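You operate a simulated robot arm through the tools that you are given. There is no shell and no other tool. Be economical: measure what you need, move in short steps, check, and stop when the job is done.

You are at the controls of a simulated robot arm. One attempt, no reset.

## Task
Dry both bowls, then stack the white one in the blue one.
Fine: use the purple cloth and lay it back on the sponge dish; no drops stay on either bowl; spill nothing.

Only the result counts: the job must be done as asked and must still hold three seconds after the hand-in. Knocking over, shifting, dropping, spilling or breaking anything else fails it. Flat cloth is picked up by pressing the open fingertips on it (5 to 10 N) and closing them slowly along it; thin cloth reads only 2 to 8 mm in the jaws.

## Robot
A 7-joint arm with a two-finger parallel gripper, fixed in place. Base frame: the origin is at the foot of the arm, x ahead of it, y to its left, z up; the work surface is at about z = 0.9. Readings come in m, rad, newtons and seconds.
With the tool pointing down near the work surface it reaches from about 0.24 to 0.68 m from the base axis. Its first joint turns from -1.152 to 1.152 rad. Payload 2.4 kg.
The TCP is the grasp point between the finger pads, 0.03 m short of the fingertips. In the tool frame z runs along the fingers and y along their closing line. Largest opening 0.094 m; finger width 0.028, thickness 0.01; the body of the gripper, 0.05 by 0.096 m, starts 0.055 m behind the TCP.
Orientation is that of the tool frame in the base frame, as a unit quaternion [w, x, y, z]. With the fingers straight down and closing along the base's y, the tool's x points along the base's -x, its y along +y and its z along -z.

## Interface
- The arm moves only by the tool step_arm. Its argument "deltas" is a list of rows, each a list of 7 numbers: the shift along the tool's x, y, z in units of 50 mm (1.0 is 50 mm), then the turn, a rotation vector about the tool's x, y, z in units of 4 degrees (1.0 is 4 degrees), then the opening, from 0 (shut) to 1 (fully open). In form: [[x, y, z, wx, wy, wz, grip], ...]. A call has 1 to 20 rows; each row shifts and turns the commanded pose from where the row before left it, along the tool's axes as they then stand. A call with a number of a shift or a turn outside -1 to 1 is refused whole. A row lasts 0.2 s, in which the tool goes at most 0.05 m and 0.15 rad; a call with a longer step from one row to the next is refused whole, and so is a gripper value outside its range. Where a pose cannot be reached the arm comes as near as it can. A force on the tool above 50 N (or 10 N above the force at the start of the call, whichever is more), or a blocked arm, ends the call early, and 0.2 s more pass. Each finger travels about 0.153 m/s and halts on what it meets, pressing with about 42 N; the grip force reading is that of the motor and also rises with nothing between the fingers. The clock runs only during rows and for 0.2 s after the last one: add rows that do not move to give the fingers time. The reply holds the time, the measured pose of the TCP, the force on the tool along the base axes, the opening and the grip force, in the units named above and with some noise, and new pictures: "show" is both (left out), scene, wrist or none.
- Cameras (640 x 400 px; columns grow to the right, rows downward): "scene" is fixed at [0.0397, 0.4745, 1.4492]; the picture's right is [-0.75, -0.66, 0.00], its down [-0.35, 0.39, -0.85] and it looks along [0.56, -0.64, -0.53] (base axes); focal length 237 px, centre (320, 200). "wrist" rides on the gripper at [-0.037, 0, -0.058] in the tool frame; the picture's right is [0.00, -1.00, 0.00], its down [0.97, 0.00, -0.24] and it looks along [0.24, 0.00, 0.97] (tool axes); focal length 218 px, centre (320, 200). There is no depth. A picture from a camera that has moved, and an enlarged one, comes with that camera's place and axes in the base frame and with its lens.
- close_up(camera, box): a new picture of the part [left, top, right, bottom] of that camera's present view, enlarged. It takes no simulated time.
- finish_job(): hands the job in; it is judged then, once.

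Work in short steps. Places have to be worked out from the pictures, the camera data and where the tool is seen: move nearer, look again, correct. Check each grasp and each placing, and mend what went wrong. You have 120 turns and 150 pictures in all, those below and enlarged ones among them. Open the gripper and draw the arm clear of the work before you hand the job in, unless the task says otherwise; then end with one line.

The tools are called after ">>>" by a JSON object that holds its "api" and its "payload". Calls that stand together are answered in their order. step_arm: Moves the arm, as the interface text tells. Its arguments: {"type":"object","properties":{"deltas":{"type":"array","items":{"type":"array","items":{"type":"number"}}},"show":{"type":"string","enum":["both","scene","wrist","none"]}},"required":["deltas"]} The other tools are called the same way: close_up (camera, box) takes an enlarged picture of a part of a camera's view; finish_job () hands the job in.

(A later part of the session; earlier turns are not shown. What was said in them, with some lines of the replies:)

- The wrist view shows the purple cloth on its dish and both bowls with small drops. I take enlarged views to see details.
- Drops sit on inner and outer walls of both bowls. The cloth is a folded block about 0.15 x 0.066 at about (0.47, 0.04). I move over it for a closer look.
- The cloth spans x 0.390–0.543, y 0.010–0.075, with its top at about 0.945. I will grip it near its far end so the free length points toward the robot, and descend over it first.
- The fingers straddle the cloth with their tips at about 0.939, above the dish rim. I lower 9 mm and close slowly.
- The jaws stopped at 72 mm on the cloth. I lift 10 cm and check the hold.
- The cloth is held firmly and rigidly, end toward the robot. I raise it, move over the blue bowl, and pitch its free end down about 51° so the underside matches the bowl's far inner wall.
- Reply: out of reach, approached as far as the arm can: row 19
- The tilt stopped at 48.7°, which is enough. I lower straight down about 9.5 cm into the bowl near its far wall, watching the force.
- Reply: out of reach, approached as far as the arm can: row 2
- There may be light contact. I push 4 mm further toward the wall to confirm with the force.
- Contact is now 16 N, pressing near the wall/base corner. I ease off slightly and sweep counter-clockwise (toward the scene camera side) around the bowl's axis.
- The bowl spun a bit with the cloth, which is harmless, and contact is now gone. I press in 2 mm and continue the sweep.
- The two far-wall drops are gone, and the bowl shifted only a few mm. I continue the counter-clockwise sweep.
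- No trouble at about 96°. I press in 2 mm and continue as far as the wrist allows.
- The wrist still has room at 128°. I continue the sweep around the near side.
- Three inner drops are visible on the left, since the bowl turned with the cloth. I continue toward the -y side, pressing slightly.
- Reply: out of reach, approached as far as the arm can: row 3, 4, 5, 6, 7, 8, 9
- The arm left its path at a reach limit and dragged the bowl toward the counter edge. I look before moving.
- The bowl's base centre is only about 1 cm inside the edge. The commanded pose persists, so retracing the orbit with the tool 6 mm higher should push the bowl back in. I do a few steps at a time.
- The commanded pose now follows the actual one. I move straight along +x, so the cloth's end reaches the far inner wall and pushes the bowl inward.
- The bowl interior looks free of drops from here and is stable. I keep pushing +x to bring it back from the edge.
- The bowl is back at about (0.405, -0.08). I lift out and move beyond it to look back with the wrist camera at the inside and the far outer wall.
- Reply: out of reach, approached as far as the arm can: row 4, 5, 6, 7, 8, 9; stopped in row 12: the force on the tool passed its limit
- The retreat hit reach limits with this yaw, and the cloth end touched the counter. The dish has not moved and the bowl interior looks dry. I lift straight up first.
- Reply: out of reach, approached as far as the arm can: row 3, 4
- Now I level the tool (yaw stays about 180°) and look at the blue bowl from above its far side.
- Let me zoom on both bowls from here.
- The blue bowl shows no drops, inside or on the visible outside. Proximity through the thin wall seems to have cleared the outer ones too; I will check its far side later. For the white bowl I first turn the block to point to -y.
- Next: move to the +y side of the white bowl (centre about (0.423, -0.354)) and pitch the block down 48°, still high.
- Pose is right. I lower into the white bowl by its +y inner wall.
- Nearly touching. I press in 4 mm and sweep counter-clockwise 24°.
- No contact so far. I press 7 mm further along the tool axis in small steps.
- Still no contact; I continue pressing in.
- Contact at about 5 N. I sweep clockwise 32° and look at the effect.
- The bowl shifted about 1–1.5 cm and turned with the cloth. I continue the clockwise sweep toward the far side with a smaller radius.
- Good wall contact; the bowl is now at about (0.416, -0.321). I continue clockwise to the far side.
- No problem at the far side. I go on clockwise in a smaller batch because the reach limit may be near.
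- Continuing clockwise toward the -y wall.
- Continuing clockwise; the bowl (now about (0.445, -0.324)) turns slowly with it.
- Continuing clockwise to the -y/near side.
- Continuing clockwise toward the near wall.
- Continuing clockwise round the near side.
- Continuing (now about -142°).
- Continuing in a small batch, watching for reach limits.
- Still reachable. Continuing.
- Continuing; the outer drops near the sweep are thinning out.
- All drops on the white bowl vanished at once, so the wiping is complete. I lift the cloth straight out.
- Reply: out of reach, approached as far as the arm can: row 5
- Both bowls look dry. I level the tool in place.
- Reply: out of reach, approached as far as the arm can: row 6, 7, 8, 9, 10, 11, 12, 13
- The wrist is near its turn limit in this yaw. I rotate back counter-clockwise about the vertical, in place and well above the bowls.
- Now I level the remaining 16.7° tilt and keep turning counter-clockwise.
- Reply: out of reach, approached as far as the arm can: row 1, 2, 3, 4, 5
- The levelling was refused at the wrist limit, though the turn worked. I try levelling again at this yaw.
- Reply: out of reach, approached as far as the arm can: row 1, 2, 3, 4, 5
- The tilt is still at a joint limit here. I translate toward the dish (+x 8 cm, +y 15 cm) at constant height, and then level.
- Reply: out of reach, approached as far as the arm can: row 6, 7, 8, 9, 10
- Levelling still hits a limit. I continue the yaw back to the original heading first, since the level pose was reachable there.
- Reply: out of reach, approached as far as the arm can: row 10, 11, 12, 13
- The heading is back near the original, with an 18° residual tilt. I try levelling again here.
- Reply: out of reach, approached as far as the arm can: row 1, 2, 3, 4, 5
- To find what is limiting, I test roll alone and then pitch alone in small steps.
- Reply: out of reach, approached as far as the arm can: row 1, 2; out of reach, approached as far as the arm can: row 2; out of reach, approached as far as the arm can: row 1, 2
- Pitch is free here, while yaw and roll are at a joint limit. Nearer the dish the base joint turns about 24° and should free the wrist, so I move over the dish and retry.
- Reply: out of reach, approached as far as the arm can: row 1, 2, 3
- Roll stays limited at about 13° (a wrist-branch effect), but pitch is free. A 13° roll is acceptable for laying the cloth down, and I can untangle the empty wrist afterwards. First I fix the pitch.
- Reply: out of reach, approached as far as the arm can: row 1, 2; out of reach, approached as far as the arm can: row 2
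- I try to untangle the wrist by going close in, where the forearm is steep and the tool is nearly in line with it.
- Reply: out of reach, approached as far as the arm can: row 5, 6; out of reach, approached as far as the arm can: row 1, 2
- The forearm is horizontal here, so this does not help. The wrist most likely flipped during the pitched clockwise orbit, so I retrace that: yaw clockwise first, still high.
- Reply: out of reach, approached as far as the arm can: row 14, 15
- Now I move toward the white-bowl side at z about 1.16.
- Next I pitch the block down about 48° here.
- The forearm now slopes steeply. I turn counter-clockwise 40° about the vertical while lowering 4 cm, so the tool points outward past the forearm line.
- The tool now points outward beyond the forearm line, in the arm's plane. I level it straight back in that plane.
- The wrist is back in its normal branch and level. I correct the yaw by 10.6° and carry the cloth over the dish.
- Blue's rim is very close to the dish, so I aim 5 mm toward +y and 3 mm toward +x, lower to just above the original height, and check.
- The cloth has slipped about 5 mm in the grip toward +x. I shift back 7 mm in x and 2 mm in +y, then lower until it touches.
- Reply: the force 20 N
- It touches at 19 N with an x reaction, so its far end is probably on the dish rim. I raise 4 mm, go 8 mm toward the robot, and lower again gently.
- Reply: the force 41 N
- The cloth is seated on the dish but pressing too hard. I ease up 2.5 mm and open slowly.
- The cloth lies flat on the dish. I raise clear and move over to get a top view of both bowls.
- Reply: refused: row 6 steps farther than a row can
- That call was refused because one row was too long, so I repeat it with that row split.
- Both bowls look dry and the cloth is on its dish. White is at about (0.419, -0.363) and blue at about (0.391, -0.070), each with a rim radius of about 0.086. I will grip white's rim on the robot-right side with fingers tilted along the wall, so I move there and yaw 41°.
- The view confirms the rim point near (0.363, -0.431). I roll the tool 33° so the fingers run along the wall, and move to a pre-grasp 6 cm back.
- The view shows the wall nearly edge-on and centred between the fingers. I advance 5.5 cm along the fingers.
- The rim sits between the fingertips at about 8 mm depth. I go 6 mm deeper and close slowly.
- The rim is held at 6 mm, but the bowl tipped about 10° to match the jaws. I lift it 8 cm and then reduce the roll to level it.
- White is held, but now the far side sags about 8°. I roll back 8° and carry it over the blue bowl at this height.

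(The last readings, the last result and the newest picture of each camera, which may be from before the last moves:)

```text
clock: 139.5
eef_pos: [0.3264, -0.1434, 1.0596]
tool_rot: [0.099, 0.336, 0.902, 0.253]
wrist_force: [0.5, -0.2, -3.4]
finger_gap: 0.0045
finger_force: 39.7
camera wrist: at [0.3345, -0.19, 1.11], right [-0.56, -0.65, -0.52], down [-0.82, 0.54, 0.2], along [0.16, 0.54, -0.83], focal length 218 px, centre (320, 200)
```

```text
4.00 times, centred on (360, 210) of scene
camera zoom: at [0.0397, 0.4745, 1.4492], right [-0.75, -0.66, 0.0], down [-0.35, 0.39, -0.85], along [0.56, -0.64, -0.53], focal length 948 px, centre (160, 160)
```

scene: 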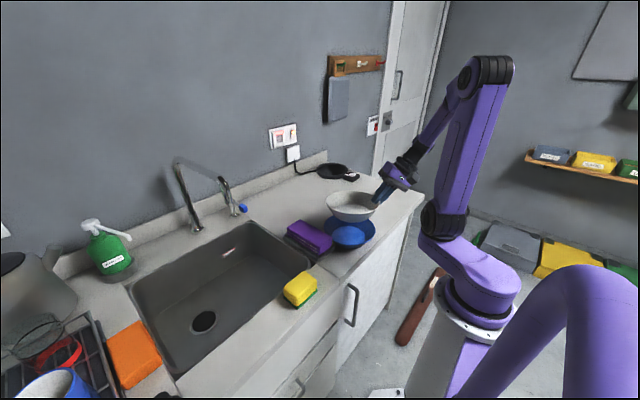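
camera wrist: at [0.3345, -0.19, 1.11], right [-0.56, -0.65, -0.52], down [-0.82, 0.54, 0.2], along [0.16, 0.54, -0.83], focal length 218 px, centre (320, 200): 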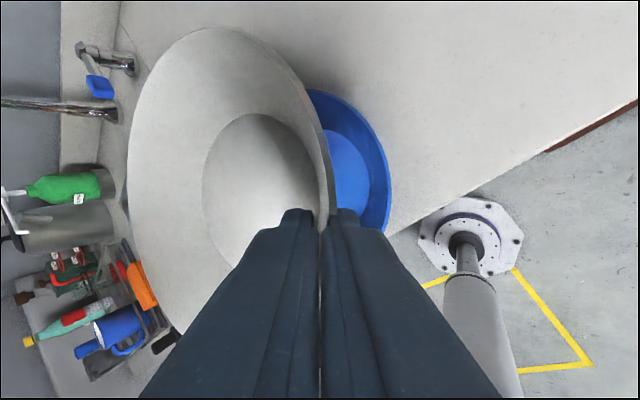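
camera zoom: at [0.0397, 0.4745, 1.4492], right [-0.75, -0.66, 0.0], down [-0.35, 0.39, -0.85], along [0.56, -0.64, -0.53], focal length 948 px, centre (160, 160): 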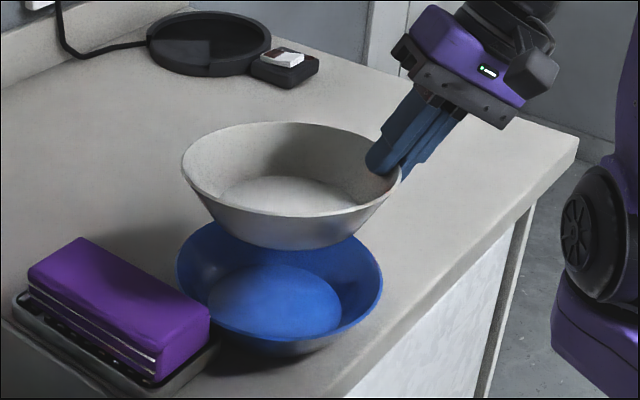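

White is level and nearly concentric with blue. I lower 6 cm so its base enters blue's mouth, then re-check alignment.

>>> {"api": "step_arm", "payload": {"deltas": [[0, -0.206, 0.343, 0, 0, 0, 0], [0, -0.206, 0.343, 0, 0, 0, 0], [0, -0.206, 0.343, 0, 0, 0, 0], [0, 0, 0, 0, 0, 0, 0]], "show": "wrist"}}

>>> {"api": "close_up", "payload": {"camera": "scene", "box": [320, 180, 400, 250]}}

```text
clock: 140.5
eef_pos: [0.3298, -0.1436, 0.9994]
tool_rot: [0.099, 0.336, 0.902, 0.253]
wrist_force: [0.0, 0.5, -2.7]
finger_gap: 0.0048
finger_force: 39.0
camera wrist: at [0.3362, -0.1897, 1.0496], right [-0.56, -0.65, -0.52], down [-0.82, 0.54, 0.2], along [0.16, 0.54, -0.83], focal length 218 px, centre (320, 200)
```

wrist: 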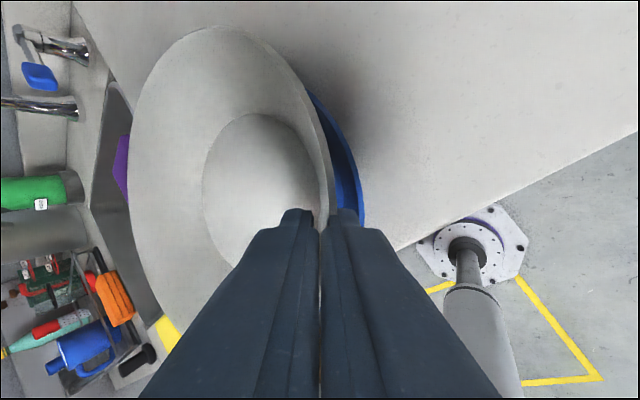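

```text
5.71 times, centred on (360, 215) of scene
camera zoom: at [0.0397, 0.4745, 1.4492], right [-0.75, -0.66, 0.0], down [-0.35, 0.39, -0.85], along [0.56, -0.64, -0.53], focal length 1355 px, centre (91, 114)
```

zoom: 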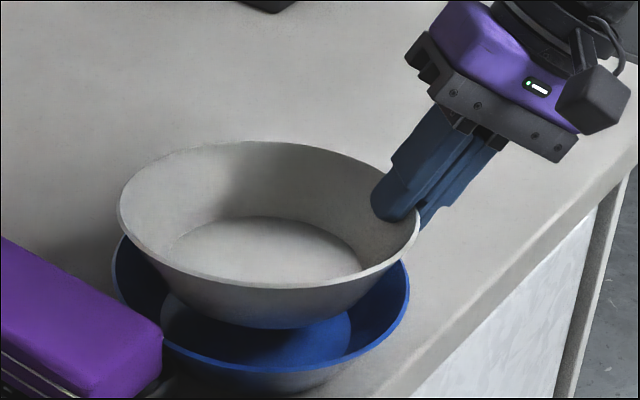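

Alignment is good in both views. I lower 2 cm more, so the outer fingertip stays just above blue's rim.

>>> {"api": "step_arm", "payload": {"deltas": [[0, -0.103, 0.171, 0, 0, 0, 0], [0, -0.103, 0.171, 0, 0, 0, 0], [0, 0, 0, 0, 0, 0, 0]], "show": "wrist"}}

>>> {"api": "close_up", "payload": {"camera": "scene", "box": [320, 180, 400, 250]}}

```text
clock: 141.3
eef_pos: [0.3298, -0.1436, 0.9813]
tool_rot: [0.1, 0.336, 0.901, 0.254]
wrist_force: [-8.6, -2.2, 30.3]
finger_gap: 0.0047
finger_force: 38.8
camera wrist: at [0.3363, -0.1899, 1.0306], right [-0.55, -0.65, -0.53], down [-0.82, 0.54, 0.19], along [0.16, 0.54, -0.83], focal length 218 px, centre (320, 200)
```

wrist: 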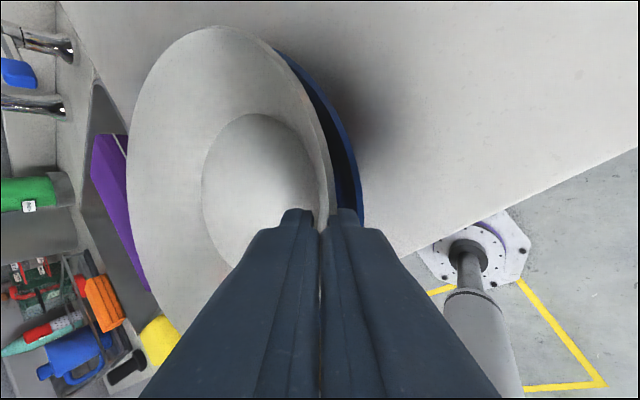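

```text
5.71 times, centred on (360, 215) of scene
camera zoom: at [0.0391, 0.4746, 1.4492], right [-0.75, -0.66, 0.0], down [-0.35, 0.39, -0.85], along [0.56, -0.64, -0.53], focal length 1355 px, centre (91, 114)
```

zoom: 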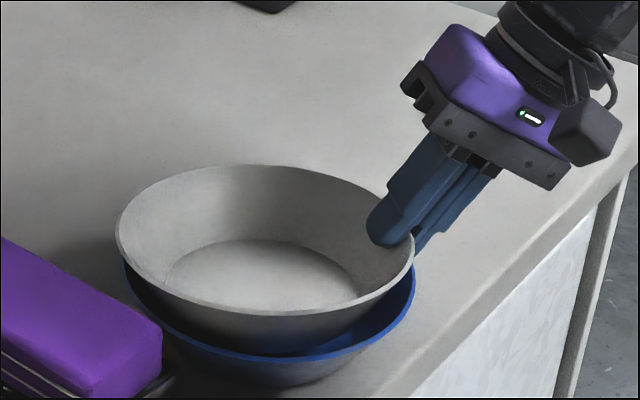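

It touches early: 30 N, with white offset about 8 mm away from the grip side. I lift 8 mm, shift 8 mm toward the grip side, and lower gently again.

>>> {"api": "step_arm", "payload": {"deltas": [[0, 0.082, -0.137, 0, 0, 0, 0], [0, -0.137, -0.082, 0, 0, 0, 0], [0, -0.052, 0.086, 0, 0, 0, 0], [0, -0.052, 0.086, 0, 0, 0, 0], [0, 0, 0, 0, 0, 0, 0]], "show": "wrist"}}

>>> {"api": "close_up", "payload": {"camera": "scene", "box": [320, 180, 400, 250]}}

```text
clock: 142.5
eef_pos: [0.3229, -0.1506, 0.9762]
tool_rot: [0.099, 0.336, 0.902, 0.254]
wrist_force: [-4.2, -0.5, 14.5]
finger_gap: 0.0046
finger_force: 38.8
camera wrist: at [0.3303, -0.1959, 1.0279], right [-0.56, -0.65, -0.52], down [-0.82, 0.54, 0.2], along [0.16, 0.54, -0.83], focal length 218 px, centre (320, 200)
```

wrist: 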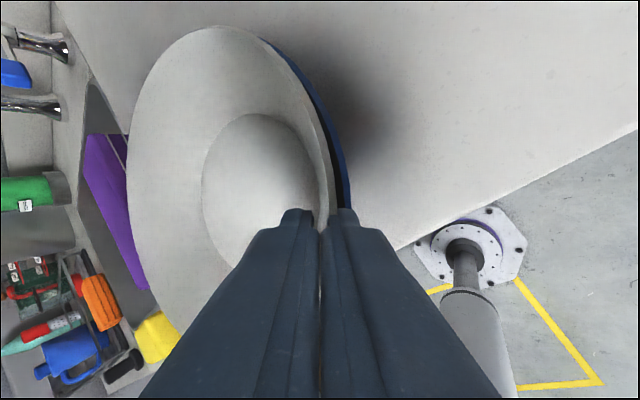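

```text
5.71 times, centred on (360, 215) of scene
camera zoom: at [0.0394, 0.4746, 1.4492], right [-0.75, -0.66, 0.0], down [-0.35, 0.39, -0.85], along [0.56, -0.64, -0.53], focal length 1355 px, centre (91, 114)
```

zoom: 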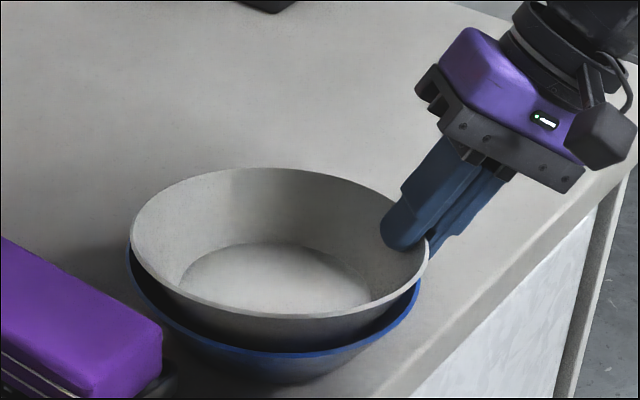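

The bowls are now nearly concentric, and the remaining contact is probably the outer fingertip on blue's rim. I raise 3 mm and open slightly so white settles into the nest.

>>> {"api": "step_arm", "payload": {"deltas": [[0, 0.03, -0.05, 0, 0, 0, 0], [0, 0, 0, 0, 0, 0, 0.1], [0, 0.03, -0.05, 0, 0, 0, 0.17], [0, 0.0, 0.0, 0, 0, 0, 0.22], [0, 0, 0, 0, 0, 0, 0.25]], "show": "wrist"}}

>>> {"api": "close_up", "payload": {"camera": "scene", "box": [320, 180, 400, 250]}}

```text
clock: 143.7
eef_pos: [0.3224, -0.1495, 0.982]
tool_rot: [0.1, 0.336, 0.902, 0.253]
wrist_force: [-0.4, 0.2, 0.5]
finger_gap: 0.0236
finger_force: 0.1
camera wrist: at [0.3306, -0.1959, 1.0334], right [-0.56, -0.65, -0.52], down [-0.82, 0.54, 0.2], along [0.16, 0.54, -0.83], focal length 218 px, centre (320, 200)
```

wrist: 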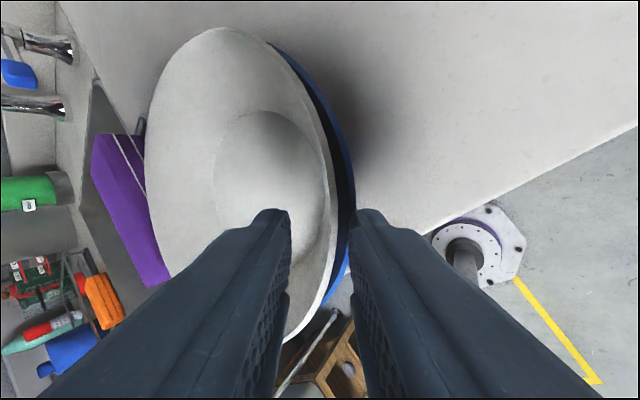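

```text
5.71 times, centred on (360, 215) of scene
camera zoom: at [0.0397, 0.4745, 1.4492], right [-0.75, -0.66, 0.0], down [-0.35, 0.39, -0.85], along [0.56, -0.64, -0.53], focal length 1355 px, centre (91, 114)
```

zoom: 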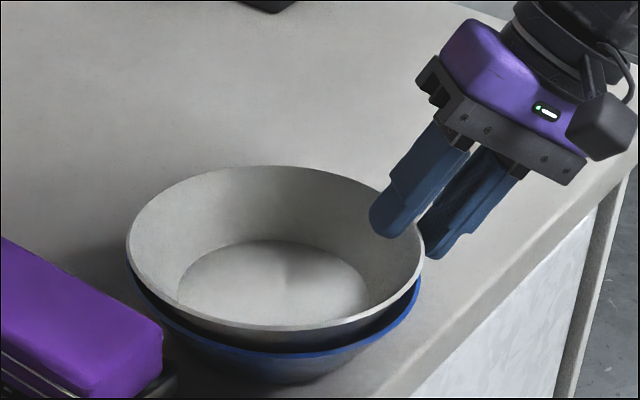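

White has settled in blue and nothing is loading the gripper. I withdraw along the finger direction and up.

>>> {"api": "step_arm", "payload": {"deltas": [[0, 0, -0.2, 0, 0, 0, 0.25], [0, 0, -0.4, 0, 0, 0, 0.25], [0, 0, -0.5, 0, 0, 0, 0.25], [0, 0.3, -0.6, 0, 0, 0, 0.3], [0, 0.3, -0.6, 0, 0, 0, 0.5], [0, 0.3, -0.6, 0, 0, 0, 1], [0, 0, 0, 0, 0, 0, 1]]}}

>>> {"api": "close_up", "payload": {"camera": "scene", "box": [290, 170, 410, 260]}}

```text
clock: 145.3
eef_pos: [0.2981, -0.177, 1.1294]
tool_rot: [0.1, 0.335, 0.902, 0.253]
wrist_force: [-1.0, 0.5, -0.1]
finger_gap: 0.0941
finger_force: 0.0
camera wrist: at [0.305, -0.2231, 1.1805], right [-0.56, -0.65, -0.52], down [-0.82, 0.54, 0.2], along [0.16, 0.54, -0.83], focal length 218 px, centre (320, 200)
```

scene: 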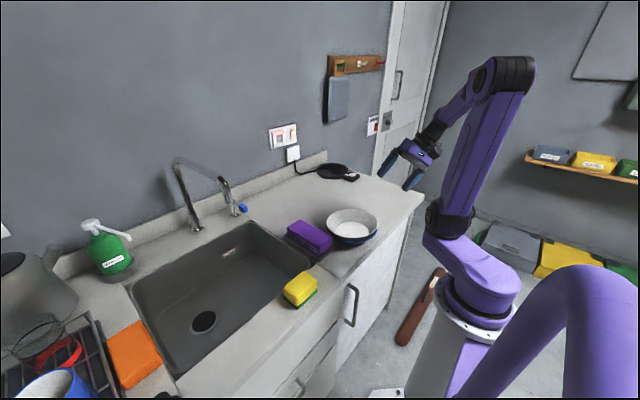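
wrist: 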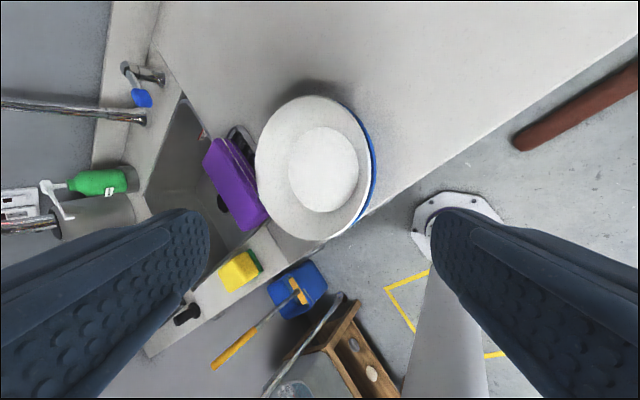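

```text
4.44 times, centred on (350, 215) of scene
camera zoom: at [0.0397, 0.4745, 1.4492], right [-0.75, -0.66, 0.0], down [-0.35, 0.39, -0.85], along [0.56, -0.64, -0.53], focal length 1054 px, centre (187, 133)
```

zoom: 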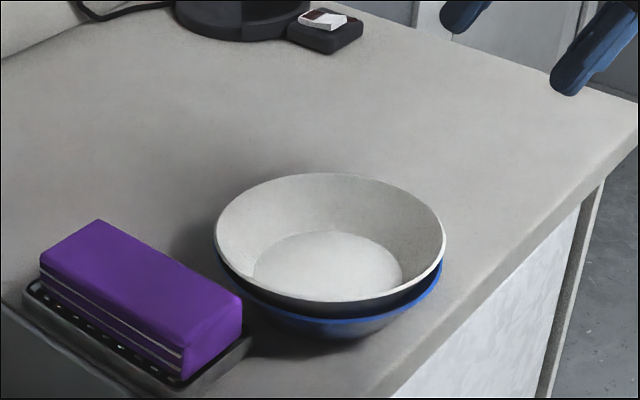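

The stack sits level and concentric, and the cloth is on its dish. One last zoom from the wrist to check for leftover drops on the outer right side.

>>> {"api": "close_up", "payload": {"camera": "wrist", "box": [230, 70, 400, 250]}}

>>> {"api": "step_arm", "payload": {"deltas": [[-0.8, 0, -0.2, 0, 0, 0, 1], [-0.8, -0.1, -0.2, 0, 0, 0, 1], [-0.8, -0.1, 0, 0, 0, 0, 1], [-0.8, -0.1, 0, 0, 0, 0, 1], [-0.8, -0.1, 0, 0, 0, 0, 1], [0, 0, 0, 0, 0, 0, 1]], "show": "wrist"}}

```text
2.22 times, centred on (315, 160) of wrist
camera zoom: at [0.305, -0.2231, 1.1805], right [-0.56, -0.65, -0.52], down [-0.82, 0.54, 0.2], along [0.16, 0.54, -0.83], focal length 485 px, centre (331, 289)
```

zoom: 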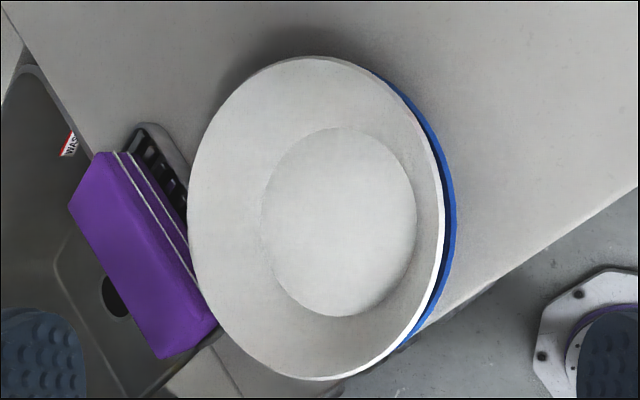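

```text
clock: 146.7
eef_pos: [0.4304, -0.3296, 1.1382]
tool_rot: [0.1, 0.336, 0.902, 0.253]
wrist_force: [0.4, 1.0, 0.3]
finger_gap: 0.0939
finger_force: 0.0
camera wrist: at [0.4388, -0.3751, 1.1887], right [-0.56, -0.65, -0.52], down [-0.82, 0.54, 0.2], along [0.16, 0.54, -0.83], focal length 218 px, centre (320, 200)
```

wrist: 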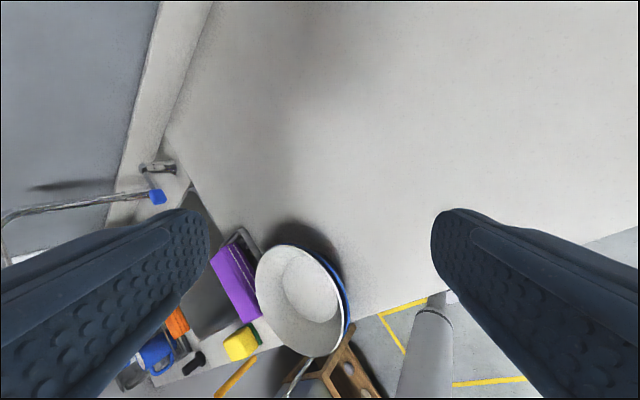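

>>> {"api": "close_up", "payload": {"camera": "wrist", "box": [240, 220, 370, 370]}}

```text
2.67 times, centred on (305, 295) of wrist
camera zoom: at [0.4388, -0.3751, 1.1887], right [-0.56, -0.65, -0.52], down [-0.82, 0.54, 0.2], along [0.16, 0.54, -0.83], focal length 582 px, centre (360, -53)
```

zoom: 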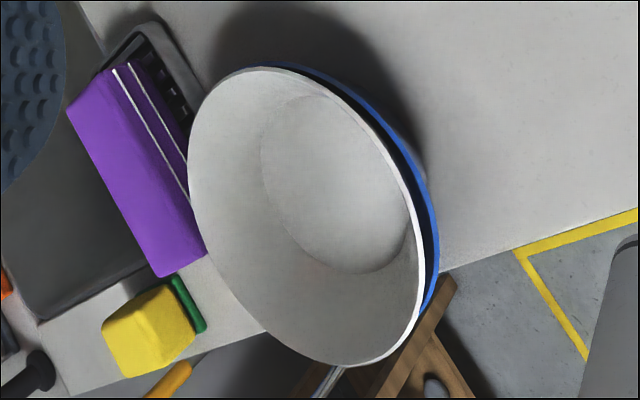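

The picture shows no drops, the stack is stable, the cloth is on the dish, and the gripper is open and clear. I hand the job in.

>>> {"api": "finish_job", "payload": {}}

```text
The job is handed in.
```

I dried both bowls with the purple cloth, laid it back on the sponge dish, and stacked the white bowl in the blue one. I saw no drops on either bowl in the views I had, but I did not see the far outer wall of the blue bowl up close. Both bowls ended up a few centimetres from where they started, and the blue one briefly slid to the counter edge before I pushed it back.
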